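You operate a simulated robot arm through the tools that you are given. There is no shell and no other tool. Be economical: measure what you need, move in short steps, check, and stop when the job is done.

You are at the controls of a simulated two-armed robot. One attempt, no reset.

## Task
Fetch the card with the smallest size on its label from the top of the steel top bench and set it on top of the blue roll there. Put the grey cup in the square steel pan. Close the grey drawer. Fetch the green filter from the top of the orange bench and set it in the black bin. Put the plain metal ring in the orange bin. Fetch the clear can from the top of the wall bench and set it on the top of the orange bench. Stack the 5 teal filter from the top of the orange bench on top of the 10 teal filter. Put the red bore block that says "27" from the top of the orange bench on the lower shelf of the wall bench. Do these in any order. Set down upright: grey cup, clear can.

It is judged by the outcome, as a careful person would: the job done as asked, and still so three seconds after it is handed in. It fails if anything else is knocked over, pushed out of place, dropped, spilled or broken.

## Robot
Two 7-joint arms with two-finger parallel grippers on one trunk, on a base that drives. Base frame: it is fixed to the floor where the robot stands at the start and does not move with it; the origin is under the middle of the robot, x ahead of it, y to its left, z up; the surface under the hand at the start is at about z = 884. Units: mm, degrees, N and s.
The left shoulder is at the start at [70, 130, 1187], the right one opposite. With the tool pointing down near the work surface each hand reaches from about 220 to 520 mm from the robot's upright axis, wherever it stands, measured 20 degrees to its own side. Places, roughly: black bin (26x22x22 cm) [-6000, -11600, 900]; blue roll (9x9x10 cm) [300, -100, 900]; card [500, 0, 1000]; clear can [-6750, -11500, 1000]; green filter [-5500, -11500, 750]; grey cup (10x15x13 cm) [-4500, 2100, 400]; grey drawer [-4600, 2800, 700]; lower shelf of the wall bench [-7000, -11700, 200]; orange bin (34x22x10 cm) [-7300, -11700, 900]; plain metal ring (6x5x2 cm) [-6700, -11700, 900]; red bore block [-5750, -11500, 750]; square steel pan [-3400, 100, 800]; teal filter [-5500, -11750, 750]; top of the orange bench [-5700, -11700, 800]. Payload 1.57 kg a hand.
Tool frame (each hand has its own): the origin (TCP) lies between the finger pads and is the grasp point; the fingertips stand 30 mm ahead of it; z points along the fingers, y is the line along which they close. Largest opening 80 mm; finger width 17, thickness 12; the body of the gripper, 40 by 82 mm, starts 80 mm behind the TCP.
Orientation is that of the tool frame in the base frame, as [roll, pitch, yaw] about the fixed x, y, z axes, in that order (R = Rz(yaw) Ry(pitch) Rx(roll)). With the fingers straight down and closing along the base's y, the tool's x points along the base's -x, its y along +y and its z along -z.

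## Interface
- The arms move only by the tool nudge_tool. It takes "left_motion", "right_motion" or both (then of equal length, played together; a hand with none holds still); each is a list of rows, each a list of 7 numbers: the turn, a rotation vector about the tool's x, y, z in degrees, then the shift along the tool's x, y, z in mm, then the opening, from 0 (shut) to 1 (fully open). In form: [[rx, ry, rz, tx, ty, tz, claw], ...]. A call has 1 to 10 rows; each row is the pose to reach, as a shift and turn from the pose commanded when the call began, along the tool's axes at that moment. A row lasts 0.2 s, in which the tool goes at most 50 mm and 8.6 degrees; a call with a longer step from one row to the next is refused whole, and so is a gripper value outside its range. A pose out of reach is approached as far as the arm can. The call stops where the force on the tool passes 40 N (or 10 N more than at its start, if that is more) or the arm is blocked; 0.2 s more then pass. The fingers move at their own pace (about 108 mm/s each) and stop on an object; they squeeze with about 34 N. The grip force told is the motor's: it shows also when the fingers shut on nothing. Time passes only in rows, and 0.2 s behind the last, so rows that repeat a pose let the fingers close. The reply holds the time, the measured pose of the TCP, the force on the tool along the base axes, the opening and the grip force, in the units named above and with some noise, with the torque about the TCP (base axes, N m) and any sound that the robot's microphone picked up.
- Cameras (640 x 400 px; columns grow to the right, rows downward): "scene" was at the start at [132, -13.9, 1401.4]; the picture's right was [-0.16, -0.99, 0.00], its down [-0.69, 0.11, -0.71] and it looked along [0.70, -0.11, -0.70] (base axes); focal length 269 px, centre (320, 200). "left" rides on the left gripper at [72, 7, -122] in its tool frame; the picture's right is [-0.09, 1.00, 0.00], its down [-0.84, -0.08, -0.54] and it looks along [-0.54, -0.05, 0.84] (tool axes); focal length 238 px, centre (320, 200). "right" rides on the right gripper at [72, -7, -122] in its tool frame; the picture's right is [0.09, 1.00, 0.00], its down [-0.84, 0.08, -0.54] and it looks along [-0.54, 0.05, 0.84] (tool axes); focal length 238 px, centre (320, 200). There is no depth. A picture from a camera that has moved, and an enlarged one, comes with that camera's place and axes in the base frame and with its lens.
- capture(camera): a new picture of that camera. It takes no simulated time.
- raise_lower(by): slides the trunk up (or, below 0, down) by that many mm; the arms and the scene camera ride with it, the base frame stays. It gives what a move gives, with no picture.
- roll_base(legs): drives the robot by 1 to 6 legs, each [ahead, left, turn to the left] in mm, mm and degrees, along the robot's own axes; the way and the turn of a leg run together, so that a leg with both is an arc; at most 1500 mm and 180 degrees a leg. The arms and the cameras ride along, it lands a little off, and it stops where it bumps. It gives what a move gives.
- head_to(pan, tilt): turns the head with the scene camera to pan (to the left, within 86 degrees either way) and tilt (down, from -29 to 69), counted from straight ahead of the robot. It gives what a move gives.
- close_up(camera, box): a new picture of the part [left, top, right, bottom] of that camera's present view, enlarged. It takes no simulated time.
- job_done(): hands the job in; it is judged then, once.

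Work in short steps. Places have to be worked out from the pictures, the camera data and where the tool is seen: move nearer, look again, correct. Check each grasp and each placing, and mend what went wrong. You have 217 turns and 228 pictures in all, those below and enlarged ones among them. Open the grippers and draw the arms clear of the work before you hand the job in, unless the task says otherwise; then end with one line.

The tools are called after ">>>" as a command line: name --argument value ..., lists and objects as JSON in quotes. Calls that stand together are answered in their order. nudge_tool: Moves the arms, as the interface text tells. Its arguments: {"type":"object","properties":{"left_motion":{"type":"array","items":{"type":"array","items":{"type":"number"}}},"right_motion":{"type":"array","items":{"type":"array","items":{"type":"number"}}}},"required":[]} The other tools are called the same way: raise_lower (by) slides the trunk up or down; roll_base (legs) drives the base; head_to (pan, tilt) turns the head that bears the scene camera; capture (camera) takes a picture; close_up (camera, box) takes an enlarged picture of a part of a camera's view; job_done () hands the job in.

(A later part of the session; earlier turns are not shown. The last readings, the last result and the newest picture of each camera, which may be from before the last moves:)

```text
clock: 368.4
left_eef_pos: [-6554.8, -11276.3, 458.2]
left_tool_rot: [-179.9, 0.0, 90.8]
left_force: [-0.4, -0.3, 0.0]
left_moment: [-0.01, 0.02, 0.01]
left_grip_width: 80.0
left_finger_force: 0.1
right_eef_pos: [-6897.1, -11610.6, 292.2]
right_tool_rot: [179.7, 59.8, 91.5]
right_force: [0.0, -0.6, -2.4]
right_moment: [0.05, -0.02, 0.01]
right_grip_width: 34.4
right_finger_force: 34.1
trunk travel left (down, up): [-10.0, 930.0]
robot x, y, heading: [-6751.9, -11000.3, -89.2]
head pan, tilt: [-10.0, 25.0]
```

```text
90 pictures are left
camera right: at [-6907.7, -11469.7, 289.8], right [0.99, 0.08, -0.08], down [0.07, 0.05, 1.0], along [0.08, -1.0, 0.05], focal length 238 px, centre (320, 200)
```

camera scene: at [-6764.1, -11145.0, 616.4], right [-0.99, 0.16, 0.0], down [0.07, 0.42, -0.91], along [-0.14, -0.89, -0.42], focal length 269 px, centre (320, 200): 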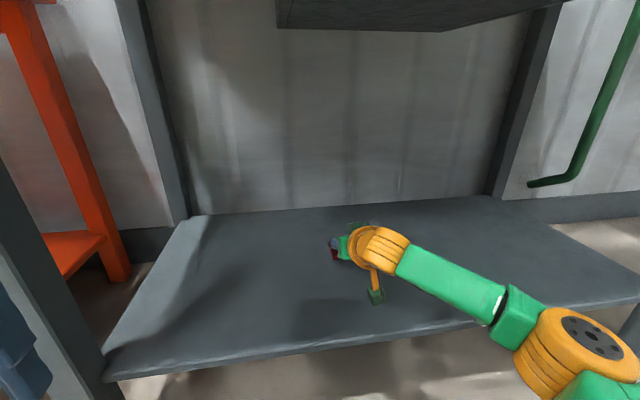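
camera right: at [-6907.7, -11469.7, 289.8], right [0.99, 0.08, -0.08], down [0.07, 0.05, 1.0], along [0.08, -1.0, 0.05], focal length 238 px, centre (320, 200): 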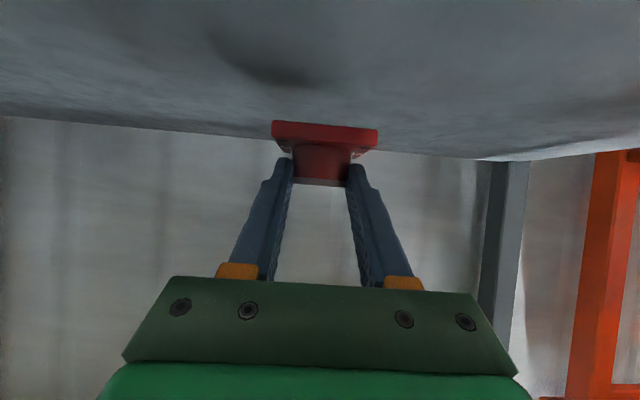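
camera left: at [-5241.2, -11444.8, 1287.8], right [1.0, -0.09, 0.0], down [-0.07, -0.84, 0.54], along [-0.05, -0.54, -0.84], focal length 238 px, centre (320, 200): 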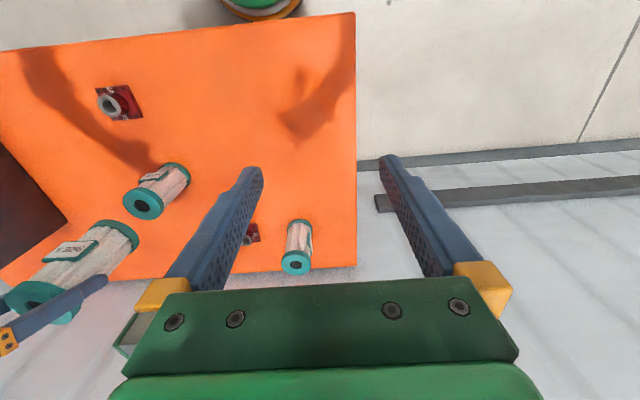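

I lower toward the shelf in steps.

>>> nudge_tool --right_motion '[[0, 0, 0, 12, 0, 7, 0], [0, 0, 0, 24, 0, 14, 0], [0, 0, 0, 36, 0, 21, 0], [0, 0, 0, 44, 0, 25, 0], [0, 0, 0, 44, 0, 25, 0]]'

>>> capture --camera "right"

>>> close_up --camera "scene" --box '[290, 200, 450, 330]'

```text
clock: 369.6
left_eef_pos: [-6554.1, -11277.4, 458.2]
left_tool_rot: [179.9, 0.0, 90.9]
left_force: [0.6, -0.2, 0.6]
left_moment: [-0.02, -0.01, 0.0]
left_grip_width: 79.8
left_finger_force: 0.1
right_eef_pos: [-6896.4, -11609.4, 242.6]
right_tool_rot: [179.8, 60.0, 91.5]
right_force: [0.0, -0.1, -3.0]
right_moment: [0.09, 0.0, 0.01]
right_grip_width: 34.3
right_finger_force: 34.0
trunk travel left (down, up): [-10.0, 930.0]
robot x, y, heading: [-6748.2, -11001.6, -89.1]
head pan, tilt: [-10.0, 25.0]
```

```text
89 pictures are left
camera right: at [-6907.1, -11468.7, 240.0], right [0.99, 0.08, -0.08], down [0.07, 0.05, 1.0], along [0.08, -1.0, 0.04], focal length 238 px, centre (320, 200)
```

right: 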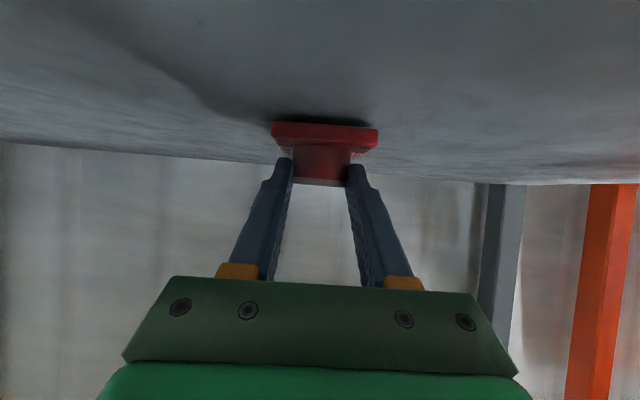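

```text
3.08 times, centred on (370, 265) of scene
camera zoom: at [-6764.1, -11145.0, 616.4], right [-0.99, 0.16, 0.0], down [0.07, 0.42, -0.91], along [-0.14, -0.89, -0.42], focal length 827 px, centre (166, 0)
```

zoom: 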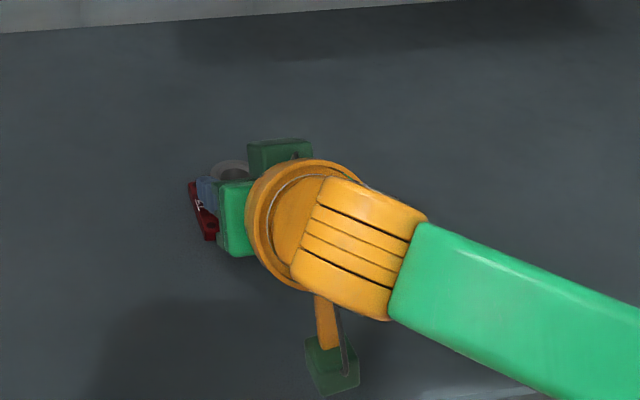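

>>> nudge_tool --right_motion '[[0, 0, 0, 2.6, 0, 1.5, 0], [0, 0, 0, 5.2, 0, 3, 0], [0, 0, 0, 7.8, 0, 4.5, 0], [0, 0, 0, 10.4, 0, 6, 0], [0, 0, 0, 13, 0, 7.5, 0], [0, 0, 0, 13, 0, 7.5, 0]]'

```text
clock: 371.0
left_eef_pos: [-6554.5, -11274.4, 460.5]
left_tool_rot: [-179.7, 0.6, 90.9]
left_force: [0.9, 0.8, 0.2]
left_moment: [-0.03, 0.0, 0.01]
left_grip_width: 80.2
left_finger_force: 0.0
right_eef_pos: [-6898.5, -11610.0, 235.1]
right_tool_rot: [-180.0, 60.5, 91.6]
right_force: [-3.1, -3.7, 24.8]
right_moment: [-0.53, -0.02, -0.1]
right_grip_width: 34.1
right_finger_force: 34.0
trunk travel left (down, up): [-10.0, 930.0]
robot x, y, heading: [-6750.3, -11004.3, -89.2]
head pan, tilt: [-10.0, 25.0]
```

Contact. I unload, open, and retreat along the tool axis.

>>> nudge_tool --right_motion '[[0, 0, 0, -4, 0, -2.3, 0], [0, 0, 0, -6, 0, -3.5, 0], [0, 0, 0, -6, 0, -3.5, 0.6], [0, 0, 0, -6, 0, -3.5, 0.9], [0, 0, 0, -6, 0, -20, 0.9], [0, 0, 0, -6, 0, -50, 0.9], [0, 0, 0, -10, 0, -90, 0.9]]'

>>> capture --camera "right"

>>> close_up --camera "scene" --box '[250, 180, 450, 330]'

```text
clock: 372.6
left_eef_pos: [-6555.5, -11277.1, 458.6]
left_tool_rot: [-179.9, 0.1, 90.9]
left_force: [-0.9, 0.6, 0.1]
left_moment: [0.0, -0.02, 0.01]
left_grip_width: 79.8
left_finger_force: 0.0
right_eef_pos: [-6901.0, -11539.9, 285.7]
right_tool_rot: [179.8, 59.9, 91.5]
right_force: [0.4, 0.5, -1.0]
right_moment: [0.01, 0.0, -0.02]
right_grip_width: 71.7
right_finger_force: 0.0
trunk travel left (down, up): [-10.0, 930.0]
robot x, y, heading: [-6752.0, -11005.7, -89.1]
head pan, tilt: [-10.0, 25.0]
```

```text
87 pictures are left
camera right: at [-6910.3, -11398.4, 282.5], right [0.99, 0.07, -0.08], down [0.07, 0.05, 1.0], along [0.08, -1.0, 0.05], focal length 238 px, centre (320, 200)
```

right: 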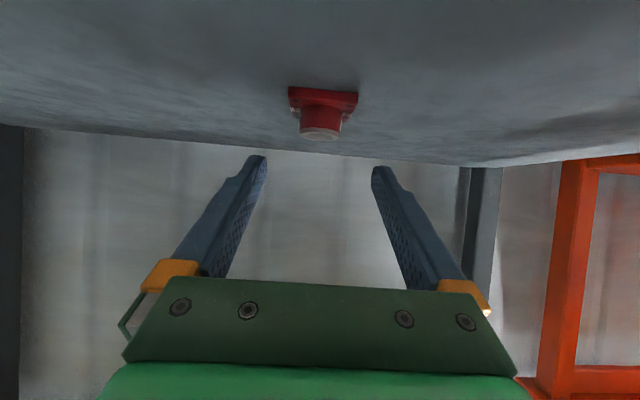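

```text
2.67 times, centred on (350, 255) of scene
camera zoom: at [-6764.0, -11144.5, 616.5], right [-0.99, 0.16, 0.0], down [0.07, 0.42, -0.91], along [-0.14, -0.89, -0.42], focal length 716 px, centre (240, 53)
```

zoom: 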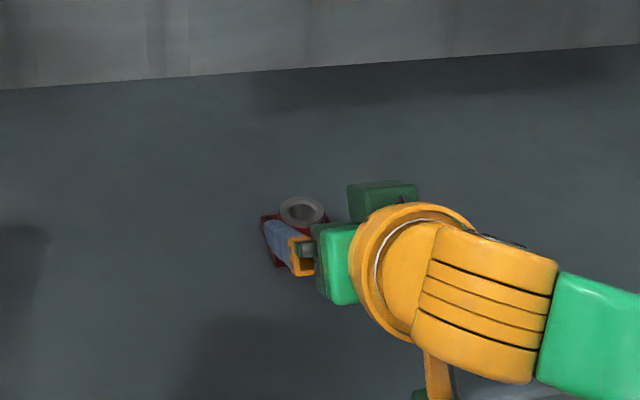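

Block "27" rests flat on the lower shelf. I back out, level the hand, and raise the trunk for the bench top.

>>> roll_base --legs '[[-350, 0, 0]]'

>>> raise_lower --by 400

>>> raise_lower --by 400

>>> nudge_tool --right_motion '[[0, 8, 0, 0, 0, 0, 1], [0, 16, 0, 0, 0, 0, 1], [0, 24, 0, 0, 0, 0, 1], [0, 32, 0, 0, 0, 0, 1], [0, 40, 0, 0, 0, 0, 1], [0, 48, 0, 0, 0, 0, 1], [0, 56, 0, 0, 0, 0, 1], [0, 60, 0, 0, 0, 0, 1]]'

>>> head_to --pan 0 --tilt 38

>>> capture --camera "scene"

```text
clock: 374.9
left_eef_pos: [-6559.9, -10931.3, 458.4]
left_tool_rot: [-179.8, -0.1, 90.4]
left_force: [-0.7, -0.2, 0.3]
left_moment: [-0.03, 0.0, -0.01]
left_grip_width: 80.2
left_finger_force: 0.1
right_eef_pos: [-6907.8, -11191.3, 284.7]
right_tool_rot: [179.8, 59.9, 91.1]
right_force: [-0.4, 0.3, -0.6]
right_moment: [0.0, -0.05, 0.0]
right_grip_width: 72.0
right_finger_force: 0.1
trunk travel left (down, up): [-10.0, 930.0]
robot x, y, heading: [-6752.3, -10652.0, -89.6]
head pan, tilt: [-10.0, 25.0]
```

```text
clock: 378.7
left_eef_pos: [-6560.9, -10930.3, 858.3]
left_tool_rot: [-179.9, 0.0, 90.5]
left_force: [-0.1, 0.1, 0.4]
left_moment: [0.01, 0.0, 0.0]
left_grip_width: 80.0
left_finger_force: 0.2
right_eef_pos: [-6908.2, -11192.2, 685.2]
right_tool_rot: [179.8, 60.0, 91.1]
right_force: [-0.7, 0.8, 0.4]
right_moment: [0.0, 0.01, 0.0]
right_grip_width: 72.0
right_finger_force: 0.1
trunk travel left (down, up): [-410.0, 530.0]
robot x, y, heading: [-6754.3, -10652.7, -89.4]
head pan, tilt: [-10.0, 25.0]
```

```text
clock: 382.5
left_eef_pos: [-6559.8, -10931.3, 1257.5]
left_tool_rot: [-179.9, 0.0, 90.6]
left_force: [0.2, -0.1, -0.6]
left_moment: [0.02, 0.02, 0.0]
left_grip_width: 79.8
left_finger_force: 0.0
right_eef_pos: [-6908.2, -11191.6, 1084.6]
right_tool_rot: [179.8, 60.0, 91.1]
right_force: [-0.3, 0.5, -0.6]
right_moment: [0.01, 0.02, 0.02]
right_grip_width: 71.5
right_finger_force: 0.1
trunk travel left (down, up): [-810.0, 130.0]
robot x, y, heading: [-6757.9, -10652.6, -89.8]
head pan, tilt: [-10.0, 25.0]
```

```text
clock: 384.3
left_eef_pos: [-6561.0, -10931.0, 1257.9]
left_tool_rot: [-179.9, -0.1, 90.4]
left_force: [0.3, 0.2, 0.3]
left_moment: [0.0, 0.01, -0.03]
left_grip_width: 80.0
left_finger_force: 0.1
right_eef_pos: [-6915.4, -11119.6, 1091.5]
right_tool_rot: [180.0, -0.1, 91.3]
right_force: [0.1, 0.5, 0.8]
right_moment: [0.0, 0.02, -0.02]
right_grip_width: 80.1
right_finger_force: 0.1
right hand out of reach, approached as far as the arm can: row 6, 7, 8
trunk travel left (down, up): [-810.0, 130.0]
robot x, y, heading: [-6757.7, -10656.2, -89.8]
head pan, tilt: [-10.0, 25.0]
```

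```text
clock: 385.1
left_eef_pos: [-6560.6, -10930.6, 1258.7]
left_tool_rot: [-179.9, 0.2, 90.5]
left_force: [-0.3, -0.7, -0.5]
left_moment: [0.01, -0.02, 0.05]
left_grip_width: 80.0
left_finger_force: 0.1
right_eef_pos: [-6916.3, -11119.8, 1090.1]
right_tool_rot: [179.9, -0.1, 91.2]
right_force: [0.2, 0.4, 0.0]
right_moment: [0.02, -0.02, 0.0]
right_grip_width: 79.9
right_finger_force: 0.1
trunk travel left (down, up): [-810.0, 130.0]
robot x, y, heading: [-6755.0, -10650.0, -89.5]
head pan, tilt: [0.0, 38.0]
```

```text
85 pictures are left
camera scene: at [-6752.6, -10791.9, 1396.3], right [-1.0, -0.01, 0.0], down [0.0, 0.61, -0.79], along [0.0, -0.79, -0.61], focal length 269 px, centre (320, 200)
```

scene: 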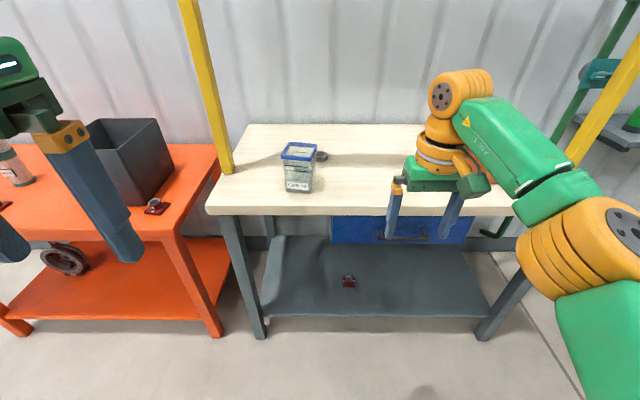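

The block sits well. Now the clear can ("CAN 72?") and the ring behind it; I zoom in.

>>> close_up --camera "scene" --box '[250, 120, 390, 210]'

>>> roll_base --legs '[[250, 180, 0]]'

>>> head_to --pan -8 --tilt 42

>>> capture --camera "scene"

```text
4.44 times, centred on (320, 165) of scene
camera zoom: at [-6752.6, -10791.9, 1396.3], right [-1.0, -0.01, 0.0], down [0.0, 0.61, -0.79], along [0.0, -0.79, -0.61], focal length 1194 px, centre (320, 356)
```

zoom: 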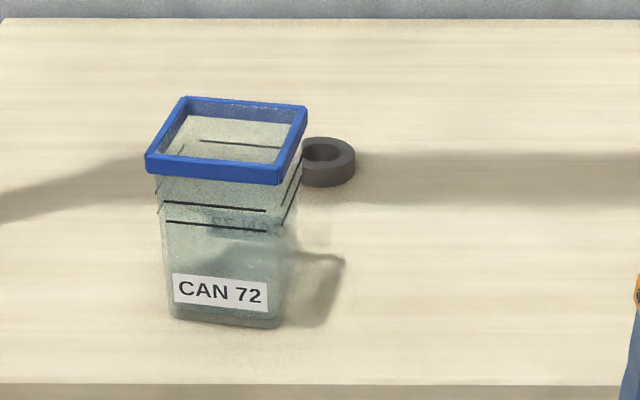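

```text
clock: 387.1
left_eef_pos: [-6381.7, -11171.6, 1260.5]
left_tool_rot: [-179.9, 0.2, 90.7]
left_force: [0.0, 0.4, -0.1]
left_moment: [0.05, 0.02, -0.03]
left_grip_width: 80.1
left_finger_force: 0.2
right_eef_pos: [-6738.1, -11361.4, 1090.4]
right_tool_rot: [179.8, 0.1, 91.4]
right_force: [0.8, -0.7, 0.9]
right_moment: [0.05, -0.02, 0.0]
right_grip_width: 79.8
right_finger_force: 0.1
trunk travel left (down, up): [-810.0, 130.0]
robot x, y, heading: [-6577.7, -10901.1, -89.5]
head pan, tilt: [0.0, 38.0]
```

```text
clock: 387.8
left_eef_pos: [-6381.8, -11173.9, 1258.8]
left_tool_rot: [180.0, 0.2, 90.7]
left_force: [-0.5, 0.2, 0.4]
left_moment: [0.03, 0.01, -0.01]
left_grip_width: 80.1
left_finger_force: 0.1
right_eef_pos: [-6737.0, -11362.9, 1089.9]
right_tool_rot: [179.8, 0.0, 91.4]
right_force: [0.5, -0.4, 1.1]
right_moment: [0.0, 0.01, 0.01]
right_grip_width: 80.0
right_finger_force: 0.0
trunk travel left (down, up): [-810.0, 130.0]
robot x, y, heading: [-6576.1, -10898.2, -89.3]
head pan, tilt: [-8.0, 42.0]
```

```text
83 pictures are left
camera scene: at [-6586.8, -11032.5, 1390.4], right [-0.99, 0.13, 0.0], down [0.09, 0.66, -0.74], along [-0.1, -0.74, -0.67], focal length 269 px, centre (320, 200)
```

scene: 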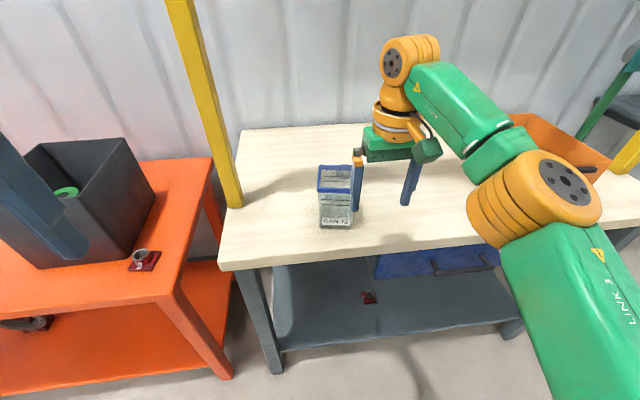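

The can is an open square container with a blue rim about 90 mm wide (too wide to straddle), so I will pinch one wall from above. I look with the right-hand camera.

>>> capture --camera "right"

```text
82 pictures are left
camera right: at [-6745.5, -11291.8, 1211.0], right [0.99, 0.12, 0.0], down [0.1, -0.84, 0.54], along [0.06, -0.54, -0.84], focal length 238 px, centre (320, 200)
```

right: 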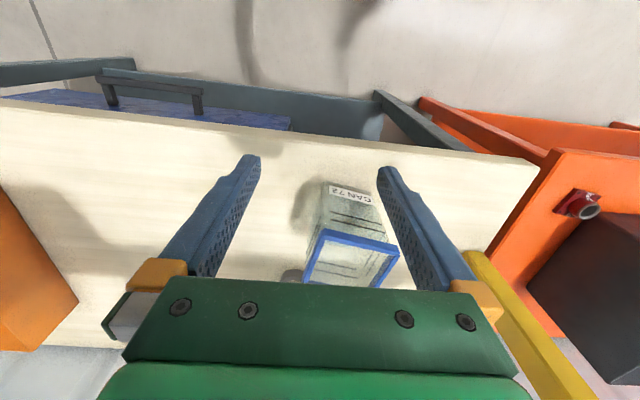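

Triangulated: bench top ≈ 915, can rim z ≈ 1033, rim about 83 x 98 mm, rotated ≈ 10°. I raise the right hand, rotate it to match, and drive closer.

>>> nudge_tool --right_motion '[[0, 0, 3, 20, 0, -20, 1], [0, 0, 6, 40, 0, -40, 1], [0, 0, 9, 60, 0, -60, 1], [0, 0, 11, 85, 0, -80, 1]]'

>>> roll_base --legs '[[230, 60, -0.5]]'

>>> capture --camera "right"

>>> capture --camera "scene"

```text
clock: 388.8
left_eef_pos: [-6381.9, -11172.9, 1260.5]
left_tool_rot: [-179.9, 0.1, 90.7]
left_force: [0.4, 0.6, -0.5]
left_moment: [0.0, 0.01, -0.03]
left_grip_width: 80.2
left_finger_force: 0.0
right_eef_pos: [-6737.2, -11275.7, 1170.4]
right_tool_rot: [179.9, 0.0, 80.3]
right_force: [0.6, -0.4, 0.1]
right_moment: [-0.03, 0.01, 0.02]
right_grip_width: 80.0
right_finger_force: 0.1
trunk travel left (down, up): [-810.0, 130.0]
robot x, y, heading: [-6576.7, -10900.6, -89.5]
head pan, tilt: [-8.0, 42.0]
```

```text
clock: 390.6
left_eef_pos: [-6327.6, -11398.7, 1258.7]
left_tool_rot: [-180.0, 0.1, 89.6]
left_force: [1.3, 0.1, 1.0]
left_moment: [-0.02, -0.03, 0.03]
left_grip_width: 80.3
left_finger_force: 0.1
right_eef_pos: [-6686.2, -11496.0, 1171.9]
right_tool_rot: [179.9, 0.0, 79.3]
right_force: [-0.2, 0.6, 0.0]
right_moment: [0.0, 0.02, -0.03]
right_grip_width: 79.9
right_finger_force: 0.2
trunk travel left (down, up): [-810.0, 130.0]
robot x, y, heading: [-6516.7, -11123.9, -90.4]
head pan, tilt: [-8.0, 42.0]
```

```text
81 pictures are left
camera right: at [-6678.7, -11424.5, 1291.1], right [1.0, -0.09, 0.0], down [-0.08, -0.84, 0.54], along [-0.05, -0.54, -0.84], focal length 238 px, centre (320, 200)
```

right: 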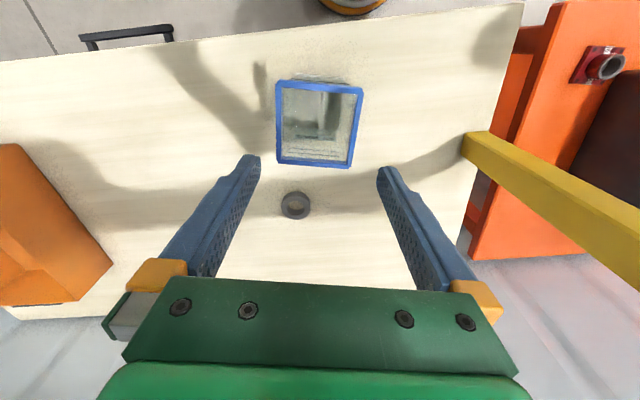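

```text
80 pictures are left
camera scene: at [-6529.9, -11253.5, 1390.7], right [-0.99, 0.15, 0.0], down [0.1, 0.66, -0.74], along [-0.11, -0.74, -0.67], focal length 269 px, centre (320, 200)
```

scene: 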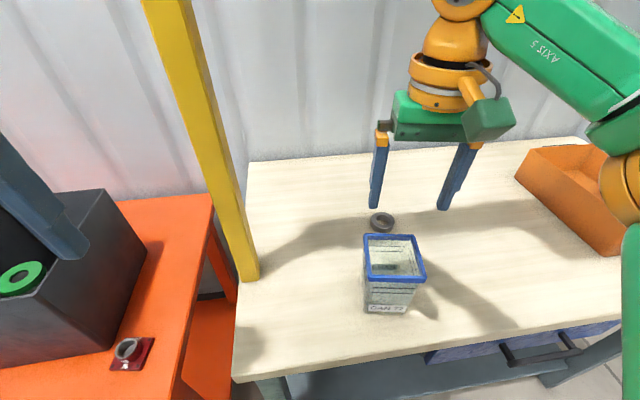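

Rim corners give a square of 84 mm centred at (-6690, -11497). I position over its +x wall at (-6650, -11503) with a half-open hand, tips just above the rim.

>>> nudge_tool --right_motion '[[0, 0, 0, 0, 12, 20, 0.6], [0, 0, 0, 0, 24, 40, 0.5], [0, 0, 0, 0, 36.5, 60, 0.5], [0, 0, 0, 0, 36.5, 80, 0.5], [0, 0, 0, 0, 36.5, 96, 0.5], [0, 0, 0, 0, 36.5, 96, 0.5]]'

>>> capture --camera "right"

>>> close_up --camera "scene" --box '[320, 150, 500, 330]'

```text
clock: 391.9
left_eef_pos: [-6327.5, -11401.2, 1259.0]
left_tool_rot: [-179.9, 0.0, 89.6]
left_force: [0.1, 0.0, 0.2]
left_moment: [-0.02, 0.01, 0.02]
left_grip_width: 80.1
left_finger_force: 0.1
right_eef_pos: [-6649.2, -11507.5, 1075.4]
right_tool_rot: [179.9, -0.1, 79.4]
right_force: [0.1, 0.6, 0.3]
right_moment: [0.01, 0.03, 0.03]
right_grip_width: 39.9
right_finger_force: 0.1
trunk travel left (down, up): [-810.0, 130.0]
robot x, y, heading: [-6517.7, -11122.5, -90.6]
head pan, tilt: [-8.0, 42.0]
```

```text
79 pictures are left
camera right: at [-6642.2, -11435.3, 1195.9], right [1.0, -0.09, 0.0], down [-0.08, -0.84, 0.54], along [-0.05, -0.54, -0.84], focal length 238 px, centre (320, 200)
```

right: 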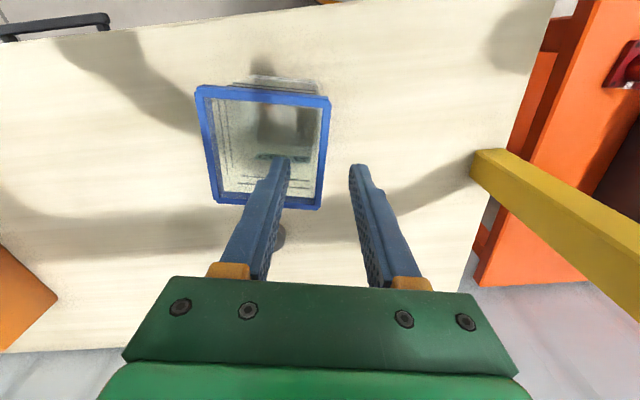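

```text
2.22 times, centred on (410, 240) of scene
camera zoom: at [-6528.7, -11257.0, 1390.3], right [-0.99, 0.15, 0.0], down [0.1, 0.66, -0.74], along [-0.11, -0.73, -0.67], focal length 597 px, centre (120, 111)
```

zoom: 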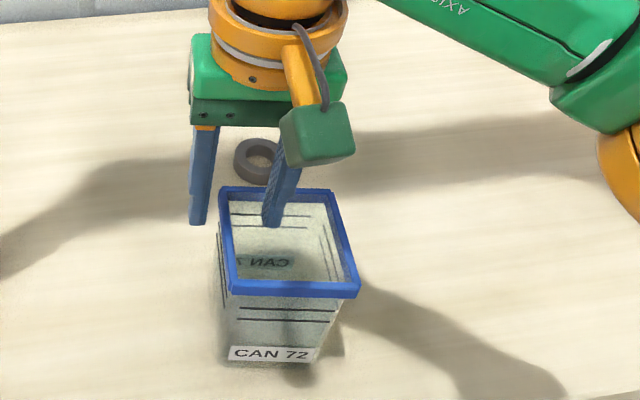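

The fingers straddle the +x wall. I descend 55 mm and close gently.

>>> nudge_tool --right_motion '[[0, 0, 0, 5, 3, 15, 0.5], [0, 0, 0, 5, 3, 30, 0.5], [0, 0, 0, 5, 3, 45, 0.5], [0, 0, 0, 5, 3, 58, 0.5], [0, 0, 0, 5, 3, 58, 0.5]]'

>>> capture --camera "right"

>>> close_up --camera "scene" --box '[320, 150, 500, 330]'

```text
clock: 393.1
left_eef_pos: [-6327.8, -11401.7, 1259.0]
left_tool_rot: [-179.9, 0.1, 89.7]
left_force: [0.3, -0.1, 0.5]
left_moment: [0.0, 0.03, 0.04]
left_grip_width: 79.8
left_finger_force: 0.0
right_eef_pos: [-6645.8, -11500.4, 1017.5]
right_tool_rot: [180.0, 0.0, 79.3]
right_force: [-0.8, 0.9, 0.0]
right_moment: [-0.01, -0.01, -0.01]
right_grip_width: 40.1
right_finger_force: 0.1
trunk travel left (down, up): [-810.0, 130.0]
robot x, y, heading: [-6520.2, -11122.7, -90.5]
head pan, tilt: [-8.0, 42.0]
```

```text
77 pictures are left
camera right: at [-6638.2, -11429.2, 1138.3], right [1.0, -0.09, 0.0], down [-0.08, -0.84, 0.54], along [-0.05, -0.54, -0.84], focal length 238 px, centre (320, 200)
```

right: 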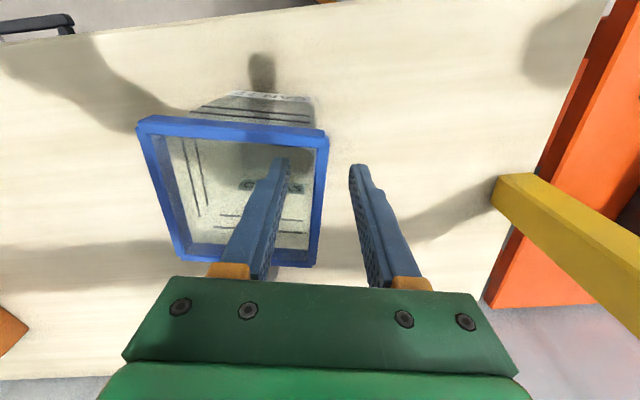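

```text
2.22 times, centred on (410, 240) of scene
camera zoom: at [-6529.0, -11257.0, 1390.3], right [-0.99, 0.15, 0.0], down [0.1, 0.66, -0.74], along [-0.11, -0.73, -0.67], focal length 597 px, centre (120, 111)
```

zoom: 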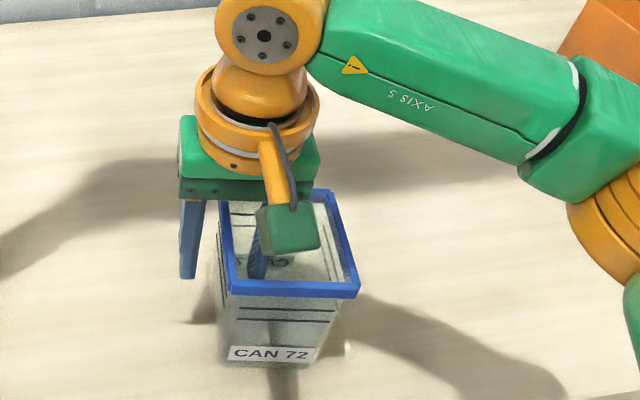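

>>> nudge_tool --right_motion '[[0, 0, 0, 0, 1, 0, 0.3], [0, 0, 0, 0, 1, 0, 0], [0, 0, 0, 0, 1, 0, 0], [0, 0, 0, 0, 1, 0, 0]]'

>>> capture --camera "right"

```text
clock: 394.1
left_eef_pos: [-6327.6, -11401.9, 1259.3]
left_tool_rot: [-179.9, 0.1, 89.7]
left_force: [-0.5, -0.5, 0.3]
left_moment: [0.02, 0.03, 0.02]
left_grip_width: 79.8
left_finger_force: 0.0
right_eef_pos: [-6644.4, -11501.9, 1018.6]
right_tool_rot: [179.9, -0.2, 79.3]
right_force: [0.5, 0.3, 1.0]
right_moment: [0.04, 0.04, 0.02]
right_grip_width: 3.8
right_finger_force: 24.4
trunk travel left (down, up): [-810.0, 130.0]
robot x, y, heading: [-6520.8, -11121.6, -90.6]
head pan, tilt: [-8.0, 42.0]
```

```text
75 pictures are left
camera right: at [-6636.8, -11429.5, 1138.2], right [1.0, -0.09, 0.0], down [-0.08, -0.84, 0.54], along [-0.05, -0.54, -0.84], focal length 238 px, centre (320, 200)
```

right: 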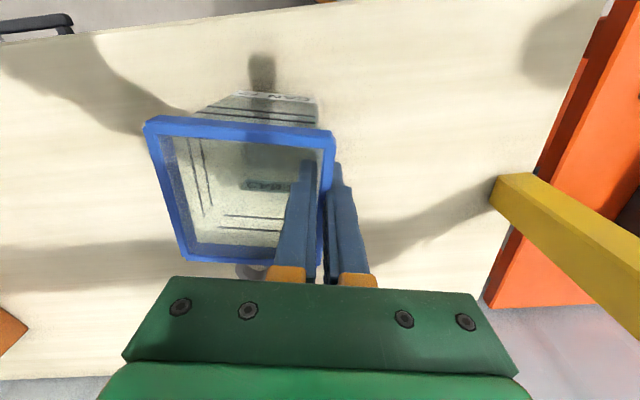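

The wall is gripped (3.8 mm). I lift slowly and watch it.

>>> nudge_tool --right_motion '[[0, 0, 0, 0, 0, -4, 0], [0, 0, 0, 0, 0, -8, 0], [0, 0, 0, 0, 0, -14, 0], [0, 0, 0, 0, 0, -20, 0], [0, 0, 0, 0, 0, -20, 0]]'

>>> capture --camera "right"

>>> close_up --camera "scene" --box '[320, 150, 500, 330]'

```text
clock: 395.4
left_eef_pos: [-6326.6, -11402.4, 1258.8]
left_tool_rot: [180.0, 0.0, 89.7]
left_force: [0.1, 0.2, 0.4]
left_moment: [0.01, 0.0, -0.02]
left_grip_width: 80.0
left_finger_force: 0.0
right_eef_pos: [-6643.8, -11501.4, 1037.7]
right_tool_rot: [179.9, -0.1, 79.3]
right_force: [0.4, 0.2, -1.3]
right_moment: [0.02, -0.04, 0.0]
right_grip_width: 3.8
right_finger_force: 24.3
trunk travel left (down, up): [-810.0, 130.0]
robot x, y, heading: [-6515.9, -11123.2, -90.6]
head pan, tilt: [-8.0, 42.0]
```

```text
74 pictures are left
camera right: at [-6637.8, -11429.8, 1157.8], right [1.0, -0.09, 0.0], down [-0.08, -0.84, 0.54], along [-0.05, -0.54, -0.84], focal length 238 px, centre (320, 200)
```

right: 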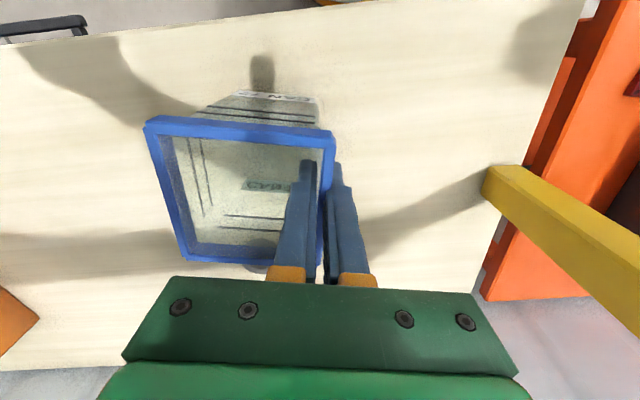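

```text
2.22 times, centred on (410, 240) of scene
camera zoom: at [-6529.2, -11257.4, 1390.3], right [-0.99, 0.15, 0.0], down [0.1, 0.66, -0.74], along [-0.11, -0.73, -0.67], focal length 597 px, centre (120, 111)
```

zoom: 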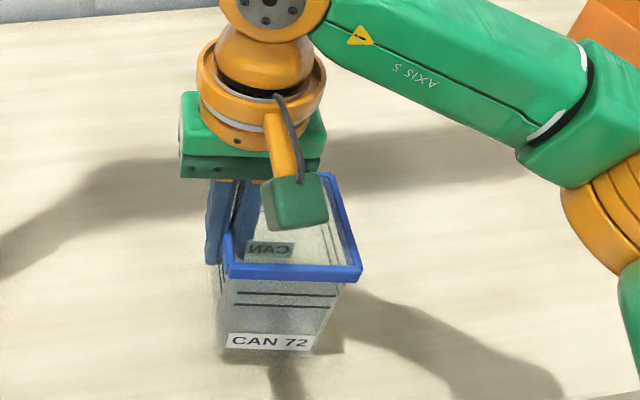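

The can comes up level and is light. I raise it high, back off, and carry it to the orange bench.

>>> nudge_tool --right_motion '[[0, 0, 0, 0, 0, -30, 0], [0, 0, 0, 0, 0, -60, 0], [0, 0, 0, 0, 0, -90, 0], [0, 0, 0, 0, 0, -120, 0], [0, 0, 0, 0, 0, -150, 0]]'

>>> roll_base --legs '[[-300, 0, 0.5], [0, 920, 0]]'

>>> capture --camera "scene"

```text
clock: 396.6
left_eef_pos: [-6325.8, -11400.9, 1258.3]
left_tool_rot: [-179.9, 0.0, 89.7]
left_force: [-0.1, 0.4, 0.2]
left_moment: [-0.01, 0.03, -0.01]
left_grip_width: 80.1
left_finger_force: 0.1
right_eef_pos: [-6641.1, -11499.7, 1188.7]
right_tool_rot: [179.9, 0.0, 79.3]
right_force: [-0.1, 0.3, -0.9]
right_moment: [-0.01, -0.05, 0.03]
right_grip_width: 3.6
right_finger_force: 24.3
trunk travel left (down, up): [-810.0, 130.0]
robot x, y, heading: [-6516.6, -11123.5, -90.7]
head pan, tilt: [-8.0, 42.0]
```

```text
clock: 403.1
left_eef_pos: [-5386.9, -11087.6, 1257.8]
left_tool_rot: [-180.0, -0.1, 91.3]
left_force: [-0.1, 0.9, -0.3]
left_moment: [-0.03, -0.02, -0.01]
left_grip_width: 80.1
left_finger_force: 0.0
right_eef_pos: [-5699.2, -11195.0, 1187.6]
right_tool_rot: [179.9, -0.1, 81.1]
right_force: [0.4, 0.1, -2.1]
right_moment: [0.0, -0.09, 0.01]
right_grip_width: 3.7
right_finger_force: 24.5
trunk travel left (down, up): [-810.0, 130.0]
robot x, y, heading: [-5583.4, -10813.2, -88.9]
head pan, tilt: [-8.0, 42.0]
```

```text
72 pictures are left
camera scene: at [-5593.7, -10949.0, 1390.3], right [-0.99, 0.12, 0.0], down [0.08, 0.66, -0.74], along [-0.09, -0.74, -0.67], focal length 269 px, centre (320, 200)
```

scene: 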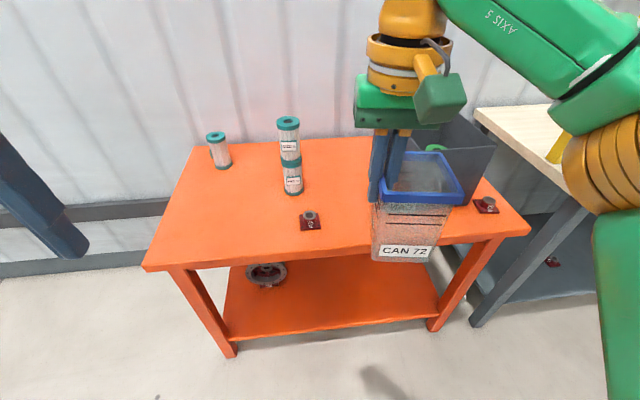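

>>> roll_base --legs '[[315, -20, -1]]'

>>> capture --camera "scene"

>>> capture --camera "right"

```text
clock: 405.2
left_eef_pos: [-5408.8, -11397.5, 1259.4]
left_tool_rot: [-179.8, 0.2, 90.3]
left_force: [-0.5, 1.1, 0.2]
left_moment: [-0.01, 0.02, 0.01]
left_grip_width: 79.7
left_finger_force: 0.0
right_eef_pos: [-5721.2, -11499.6, 1188.8]
right_tool_rot: [179.8, 0.0, 79.9]
right_force: [0.0, -0.2, -0.7]
right_moment: [-0.02, -0.03, 0.01]
right_grip_width: 3.7
right_finger_force: 24.7
trunk travel left (down, up): [-810.0, 130.0]
robot x, y, heading: [-5600.2, -11124.3, -89.9]
head pan, tilt: [-8.0, 42.0]
```

```text
71 pictures are left
camera scene: at [-5611.8, -11255.1, 1390.6], right [-0.99, 0.14, 0.0], down [0.09, 0.66, -0.74], along [-0.1, -0.74, -0.67], focal length 269 px, centre (320, 200)
```

scene: 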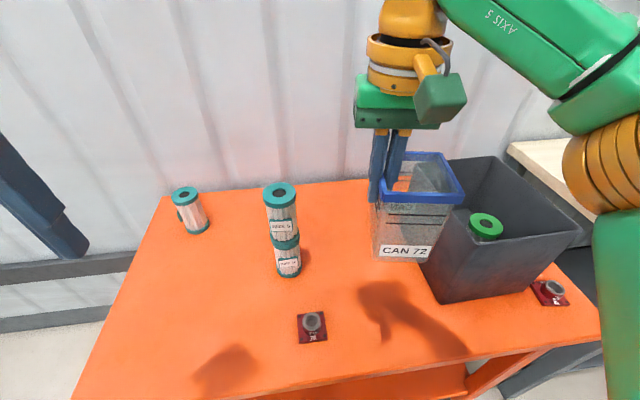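

```text
70 pictures are left
camera right: at [-5715.9, -11427.0, 1308.7], right [1.0, -0.08, 0.0], down [-0.07, -0.84, 0.54], along [-0.04, -0.54, -0.84], focal length 238 px, centre (320, 200)
```

right: 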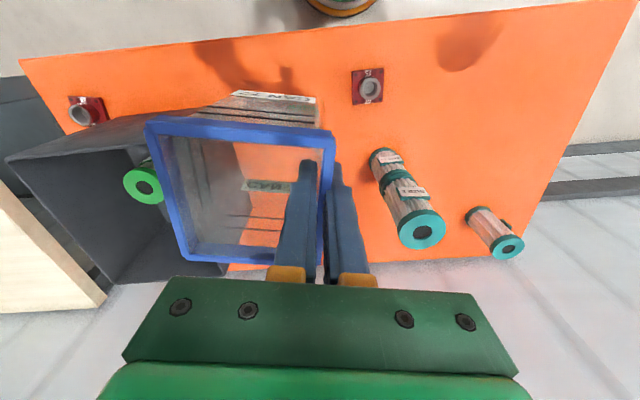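

The landing spot is clear (bin 130 mm to the side, block 75 also clear). I lower the can to just above the bench.

>>> nudge_tool --right_motion '[[0, 0, 0, -5, 0, 30, 0], [0, 0, 0, -10, 0, 60, 0], [0, 0, 0, -10, 0, 95, 0], [0, 0, 0, -10, 0, 130, 0], [0, 0, 0, -10, 0, 165, 0], [0, 0, 0, -10, 0, 200, 0], [0, 0, 0, -10, 0, 225, 0], [0, 0, 0, -10, 0, 245, 0], [0, 0, 0, -10, 0, 245, 0]]'

>>> close_up --camera "scene" --box '[290, 160, 510, 350]'

```text
clock: 407.2
left_eef_pos: [-5409.1, -11400.6, 1259.7]
left_tool_rot: [180.0, 0.1, 90.2]
left_force: [-0.4, -0.4, 0.0]
left_moment: [-0.02, 0.01, 0.01]
left_grip_width: 80.0
left_finger_force: 0.2
right_eef_pos: [-5723.8, -11513.7, 942.1]
right_tool_rot: [179.9, -0.1, 79.9]
right_force: [-0.2, -0.6, -0.9]
right_moment: [0.02, -0.08, -0.01]
right_grip_width: 3.8
right_finger_force: 24.4
trunk travel left (down, up): [-810.0, 130.0]
robot x, y, heading: [-5602.2, -11120.6, -90.2]
head pan, tilt: [-8.0, 42.0]
```

```text
2.11 times, centred on (400, 255) of scene
camera zoom: at [-5612.0, -11257.9, 1390.3], right [-0.99, 0.14, 0.0], down [0.09, 0.66, -0.74], along [-0.1, -0.74, -0.67], focal length 566 px, centre (152, 84)
```

zoom: 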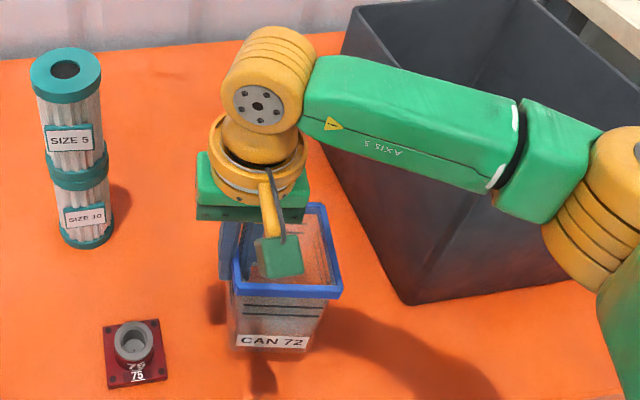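

>>> nudge_tool --right_motion '[[0, 0, 0, 0, 0, 4, 0], [0, 0, 0, 0, 0, 8, 0], [0, 0, 0, 0, 0, 12, 0], [0, 0, 0, 0, 0, 16, 0], [0, 0, 0, 0, 0, 20, 0]]'

>>> close_up --camera "scene" --box '[290, 160, 510, 350]'

```text
clock: 408.4
left_eef_pos: [-5408.9, -11400.7, 1258.9]
left_tool_rot: [-180.0, 0.0, 90.2]
left_force: [-0.4, -0.2, -0.2]
left_moment: [0.01, 0.0, 0.02]
left_grip_width: 80.0
left_finger_force: 0.1
right_eef_pos: [-5724.7, -11512.0, 922.5]
right_tool_rot: [179.9, 0.0, 79.9]
right_force: [0.0, 0.1, -1.1]
right_moment: [-0.04, -0.06, 0.01]
right_grip_width: 3.6
right_finger_force: 24.4
trunk travel left (down, up): [-810.0, 130.0]
robot x, y, heading: [-5605.3, -11123.7, -90.1]
head pan, tilt: [-8.0, 42.0]
```

```text
2.11 times, centred on (400, 255) of scene
camera zoom: at [-5612.0, -11258.0, 1390.3], right [-0.99, 0.14, 0.0], down [0.09, 0.66, -0.74], along [-0.1, -0.74, -0.67], focal length 566 px, centre (152, 84)
```

zoom: 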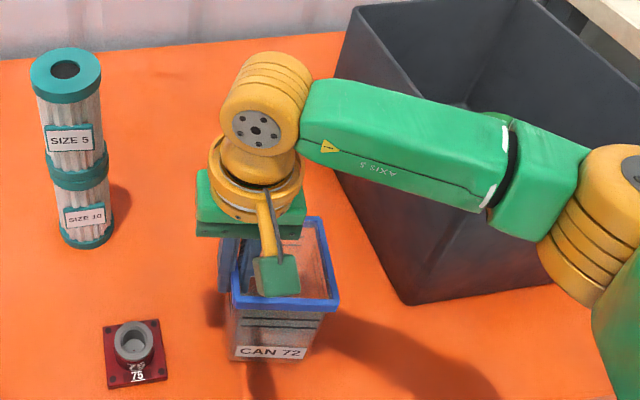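

>>> nudge_tool --right_motion '[[0, 0, 0, 0, 0, 3, 0], [0, 0, 0, 0, 0, 6, 0], [0, 0, 0, 0, 0, 9, 0], [0, 0, 0, 0, 0, 12, 0], [0, 0, 0, 0, 0, 15, 0]]'

```text
clock: 409.6
left_eef_pos: [-5409.2, -11397.4, 1260.1]
left_tool_rot: [-179.9, 0.2, 90.2]
left_force: [-0.6, -0.1, 0.8]
left_moment: [0.0, 0.0, -0.01]
left_grip_width: 80.1
left_finger_force: 0.1
right_eef_pos: [-5724.0, -11509.4, 907.6]
right_tool_rot: [179.9, 0.1, 79.9]
right_force: [-2.8, -2.3, 18.4]
right_moment: [0.1, 0.39, 0.0]
right_grip_width: 3.7
right_finger_force: 24.5
trunk travel left (down, up): [-810.0, 130.0]
robot x, y, heading: [-5602.5, -11120.9, -90.1]
head pan, tilt: [-8.0, 42.0]
```

Contact with the bench (z ≈ 909). I unload 2 mm, open, and rise.

>>> nudge_tool --right_motion '[[0, 0, 0, 0, 0, -2, 0], [0, 0, 0, 0, 0, -2, 0], [0, 0, 0, 0, 0, -2, 0.3], [0, 0, 0, 0, 0, -2, 0.4], [0, 0, 0, 0, 0, -20, 0.4], [0, 0, 0, 0, 0, -50, 0.4], [0, 0, 0, 0, 0, -90, 0.4], [0, 0, 0, 0, 0, -135, 0.4], [0, 0, 0, 0, 0, -180, 0.4]]'

>>> close_up --camera "scene" --box '[250, 160, 510, 350]'

```text
clock: 411.6
left_eef_pos: [-5407.2, -11399.5, 1258.2]
left_tool_rot: [-180.0, 0.1, 90.2]
left_force: [0.1, 0.2, -0.4]
left_moment: [-0.02, -0.01, 0.0]
left_grip_width: 79.9
left_finger_force: 0.0
right_eef_pos: [-5720.7, -11508.8, 1090.9]
right_tool_rot: [180.0, -0.1, 79.8]
right_force: [0.9, -1.2, 0.2]
right_moment: [0.0, 0.01, 0.04]
right_grip_width: 32.3
right_finger_force: 0.2
trunk travel left (down, up): [-810.0, 130.0]
robot x, y, heading: [-5603.7, -11126.4, -90.0]
head pan, tilt: [-8.0, 42.0]
```

```text
2.11 times, centred on (380, 255) of scene
camera zoom: at [-5611.0, -11257.0, 1390.3], right [-0.99, 0.14, 0.0], down [0.09, 0.66, -0.74], along [-0.1, -0.74, -0.67], focal length 566 px, centre (194, 84)
```

zoom: 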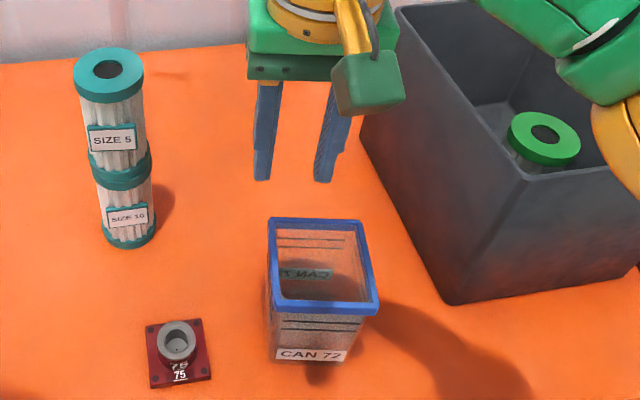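

The can stands upright on the orange bench. Now the ring at about (-6742, -11668): I back off, go to the wall bench, and pitch the hand forward.

>>> roll_base --legs '[[-320, 0, 0], [0, -1005, 0]]'

>>> nudge_tool --right_motion '[[0, 0, -5, 0, 0, -10, 0.6], [0, 0, -10, 0, 0, -20, 1]]'

>>> nudge_tool --right_motion '[[0, -8, 0, 0, 0, 0, 1], [0, -16, 0, 0, 0, 0, 1], [0, -24, 0, 0, 0, 0, 1], [0, -32, 0, 0, 0, 0, 1], [0, -40, 0, 0, 0, 0, 1], [0, -45, 0, 0, 0, 0, 1]]'

>>> roll_base --legs '[[300, 0, 0]]'

>>> capture --camera "scene"

>>> capture --camera "right"

```text
clock: 418.5
left_eef_pos: [-6414.9, -11078.7, 1258.4]
left_tool_rot: [-179.9, 0.1, 90.4]
left_force: [0.3, -0.6, 0.3]
left_moment: [-0.02, 0.01, 0.02]
left_grip_width: 79.9
left_finger_force: 0.1
right_eef_pos: [-6728.1, -11190.0, 1089.5]
right_tool_rot: [-180.0, -0.1, 80.3]
right_force: [-0.9, -0.5, 0.3]
right_moment: [0.02, 0.0, 0.03]
right_grip_width: 32.0
right_finger_force: 0.2
trunk travel left (down, up): [-810.0, 130.0]
robot x, y, heading: [-6607.2, -10803.3, -89.8]
head pan, tilt: [-8.0, 42.0]
```

```text
clock: 419.1
left_eef_pos: [-6415.4, -11079.2, 1258.2]
left_tool_rot: [-179.9, 0.1, 90.4]
left_force: [-0.5, -0.3, -0.1]
left_moment: [-0.02, 0.01, 0.0]
left_grip_width: 80.0
left_finger_force: 0.0
right_eef_pos: [-6728.8, -11189.1, 1107.9]
right_tool_rot: [179.9, 0.0, 90.1]
right_force: [0.3, -0.8, 0.1]
right_moment: [0.0, -0.02, 0.01]
right_grip_width: 80.0
right_finger_force: 0.2
trunk travel left (down, up): [-810.0, 130.0]
robot x, y, heading: [-6607.5, -10804.3, -89.5]
head pan, tilt: [-8.0, 42.0]
```

```text
clock: 420.5
left_eef_pos: [-6416.4, -11077.6, 1259.2]
left_tool_rot: [-179.9, 0.0, 90.4]
left_force: [0.1, 0.4, -0.8]
left_moment: [-0.02, 0.0, -0.01]
left_grip_width: 80.1
left_finger_force: 0.1
right_eef_pos: [-6727.7, -11189.2, 1108.8]
right_tool_rot: [179.8, 45.1, 89.8]
right_force: [-0.9, 0.5, -0.7]
right_moment: [0.01, 0.01, -0.01]
right_grip_width: 79.9
right_finger_force: 0.0
trunk travel left (down, up): [-810.0, 130.0]
robot x, y, heading: [-6609.8, -10801.4, -89.6]
head pan, tilt: [-8.0, 42.0]
```

```text
clock: 422.6
left_eef_pos: [-6418.1, -11381.6, 1259.4]
left_tool_rot: [-179.9, 0.2, 89.9]
left_force: [-0.2, 0.8, -0.3]
left_moment: [-0.04, -0.01, 0.0]
left_grip_width: 80.0
left_finger_force: 0.2
right_eef_pos: [-6730.0, -11489.5, 1109.6]
right_tool_rot: [179.9, 45.0, 89.6]
right_force: [0.4, 0.2, 0.6]
right_moment: [0.0, 0.0, 0.04]
right_grip_width: 79.9
right_finger_force: 0.1
trunk travel left (down, up): [-810.0, 130.0]
robot x, y, heading: [-6613.1, -11110.3, -90.0]
head pan, tilt: [-8.0, 42.0]
```

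```text
66 pictures are left
camera scene: at [-6620.9, -11238.3, 1390.6], right [-0.99, 0.14, 0.0], down [0.09, 0.66, -0.74], along [-0.1, -0.74, -0.67], focal length 269 px, centre (320, 200)
```

scene: 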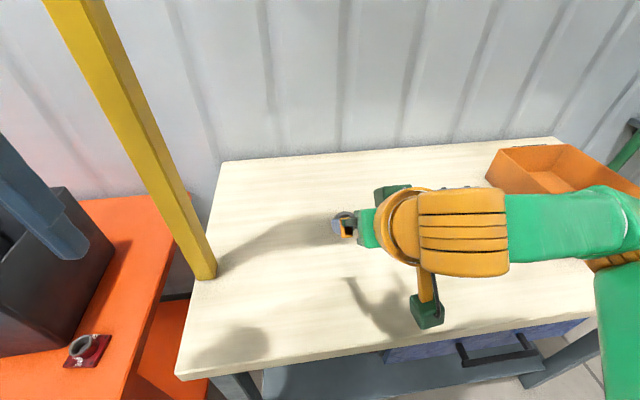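

```text
65 pictures are left
camera right: at [-6735.9, -11353.3, 1143.6], right [1.0, 0.06, -0.06], down [0.07, -0.21, 0.98], along [0.05, -0.98, -0.21], focal length 238 px, centre (320, 200)
```

right: 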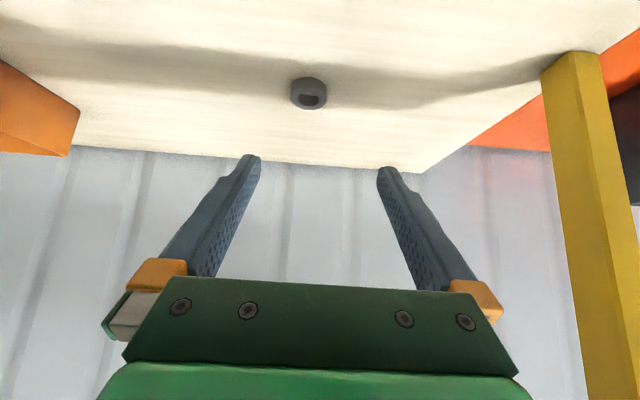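

The ring is at about (-6745, -11664). I move the pitched hand above it.

>>> nudge_tool --right_motion '[[0, 0, 0, -6, -3, 37, 1], [0, 0, 0, -12, -6, 74, 1], [0, 0, 0, -18, -9, 111, 1], [0, 0, 0, -24, -12, 148, 1], [0, 0, 0, -28, -14, 184, 1], [0, 0, 0, -28, -14, 184, 1]]'

>>> capture --camera "right"

```text
clock: 424.0
left_eef_pos: [-6417.8, -11384.3, 1258.8]
left_tool_rot: [-180.0, 0.1, 90.0]
left_force: [-0.2, 0.2, 0.3]
left_moment: [-0.02, 0.01, 0.01]
left_grip_width: 80.0
left_finger_force: 0.0
right_eef_pos: [-6745.2, -11643.1, 997.2]
right_tool_rot: [179.9, 45.1, 89.8]
right_force: [0.5, 0.0, -0.1]
right_moment: [0.01, 0.0, -0.01]
right_grip_width: 79.8
right_finger_force: 0.0
trunk travel left (down, up): [-810.0, 130.0]
robot x, y, heading: [-6605.5, -11108.3, -90.2]
head pan, tilt: [-8.0, 42.0]
```

```text
64 pictures are left
camera right: at [-6751.4, -11505.7, 1032.2], right [1.0, 0.06, -0.06], down [0.08, -0.21, 0.97], along [0.05, -0.98, -0.21], focal length 238 px, centre (320, 200)
```

right: 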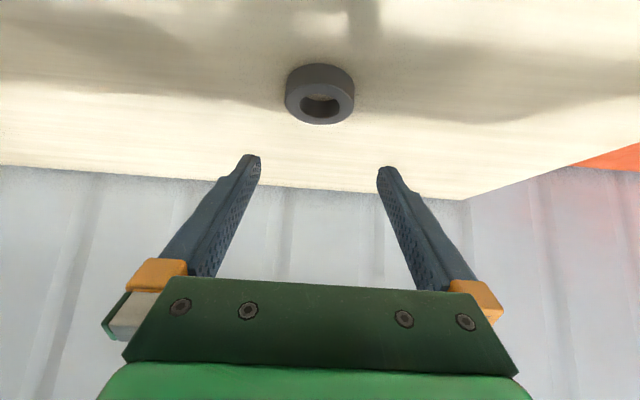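

>>> nudge_tool --right_motion '[[0, 0, 0, 12, -1, 14, 1], [0, 0, 0, 24, -2, 28, 1], [0, 0, 0, 34, -2, 41, 1], [0, 0, 0, 34, -2, 41, 1]]'

>>> capture --camera "right"

```text
clock: 425.0
left_eef_pos: [-6418.0, -11385.5, 1258.7]
left_tool_rot: [-179.9, 0.0, 89.9]
left_force: [0.7, 0.9, 0.7]
left_moment: [0.03, 0.0, -0.01]
left_grip_width: 79.9
left_finger_force: 0.0
right_eef_pos: [-6746.1, -11646.9, 944.0]
right_tool_rot: [179.9, 45.0, 89.6]
right_force: [0.6, -0.5, 0.3]
right_moment: [-0.04, -0.01, 0.0]
right_grip_width: 80.2
right_finger_force: 0.2
trunk travel left (down, up): [-810.0, 130.0]
robot x, y, heading: [-6610.6, -11109.5, -90.0]
head pan, tilt: [-8.0, 42.0]
```

```text
63 pictures are left
camera right: at [-6752.8, -11510.7, 978.7], right [1.0, 0.06, -0.06], down [0.07, -0.21, 0.97], along [0.05, -0.98, -0.21], focal length 238 px, centre (320, 200)
```

right: 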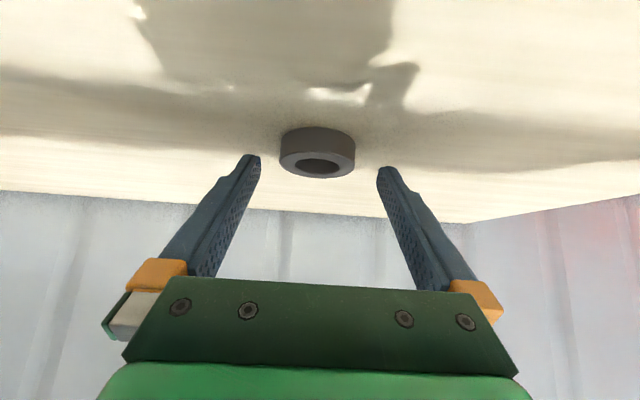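

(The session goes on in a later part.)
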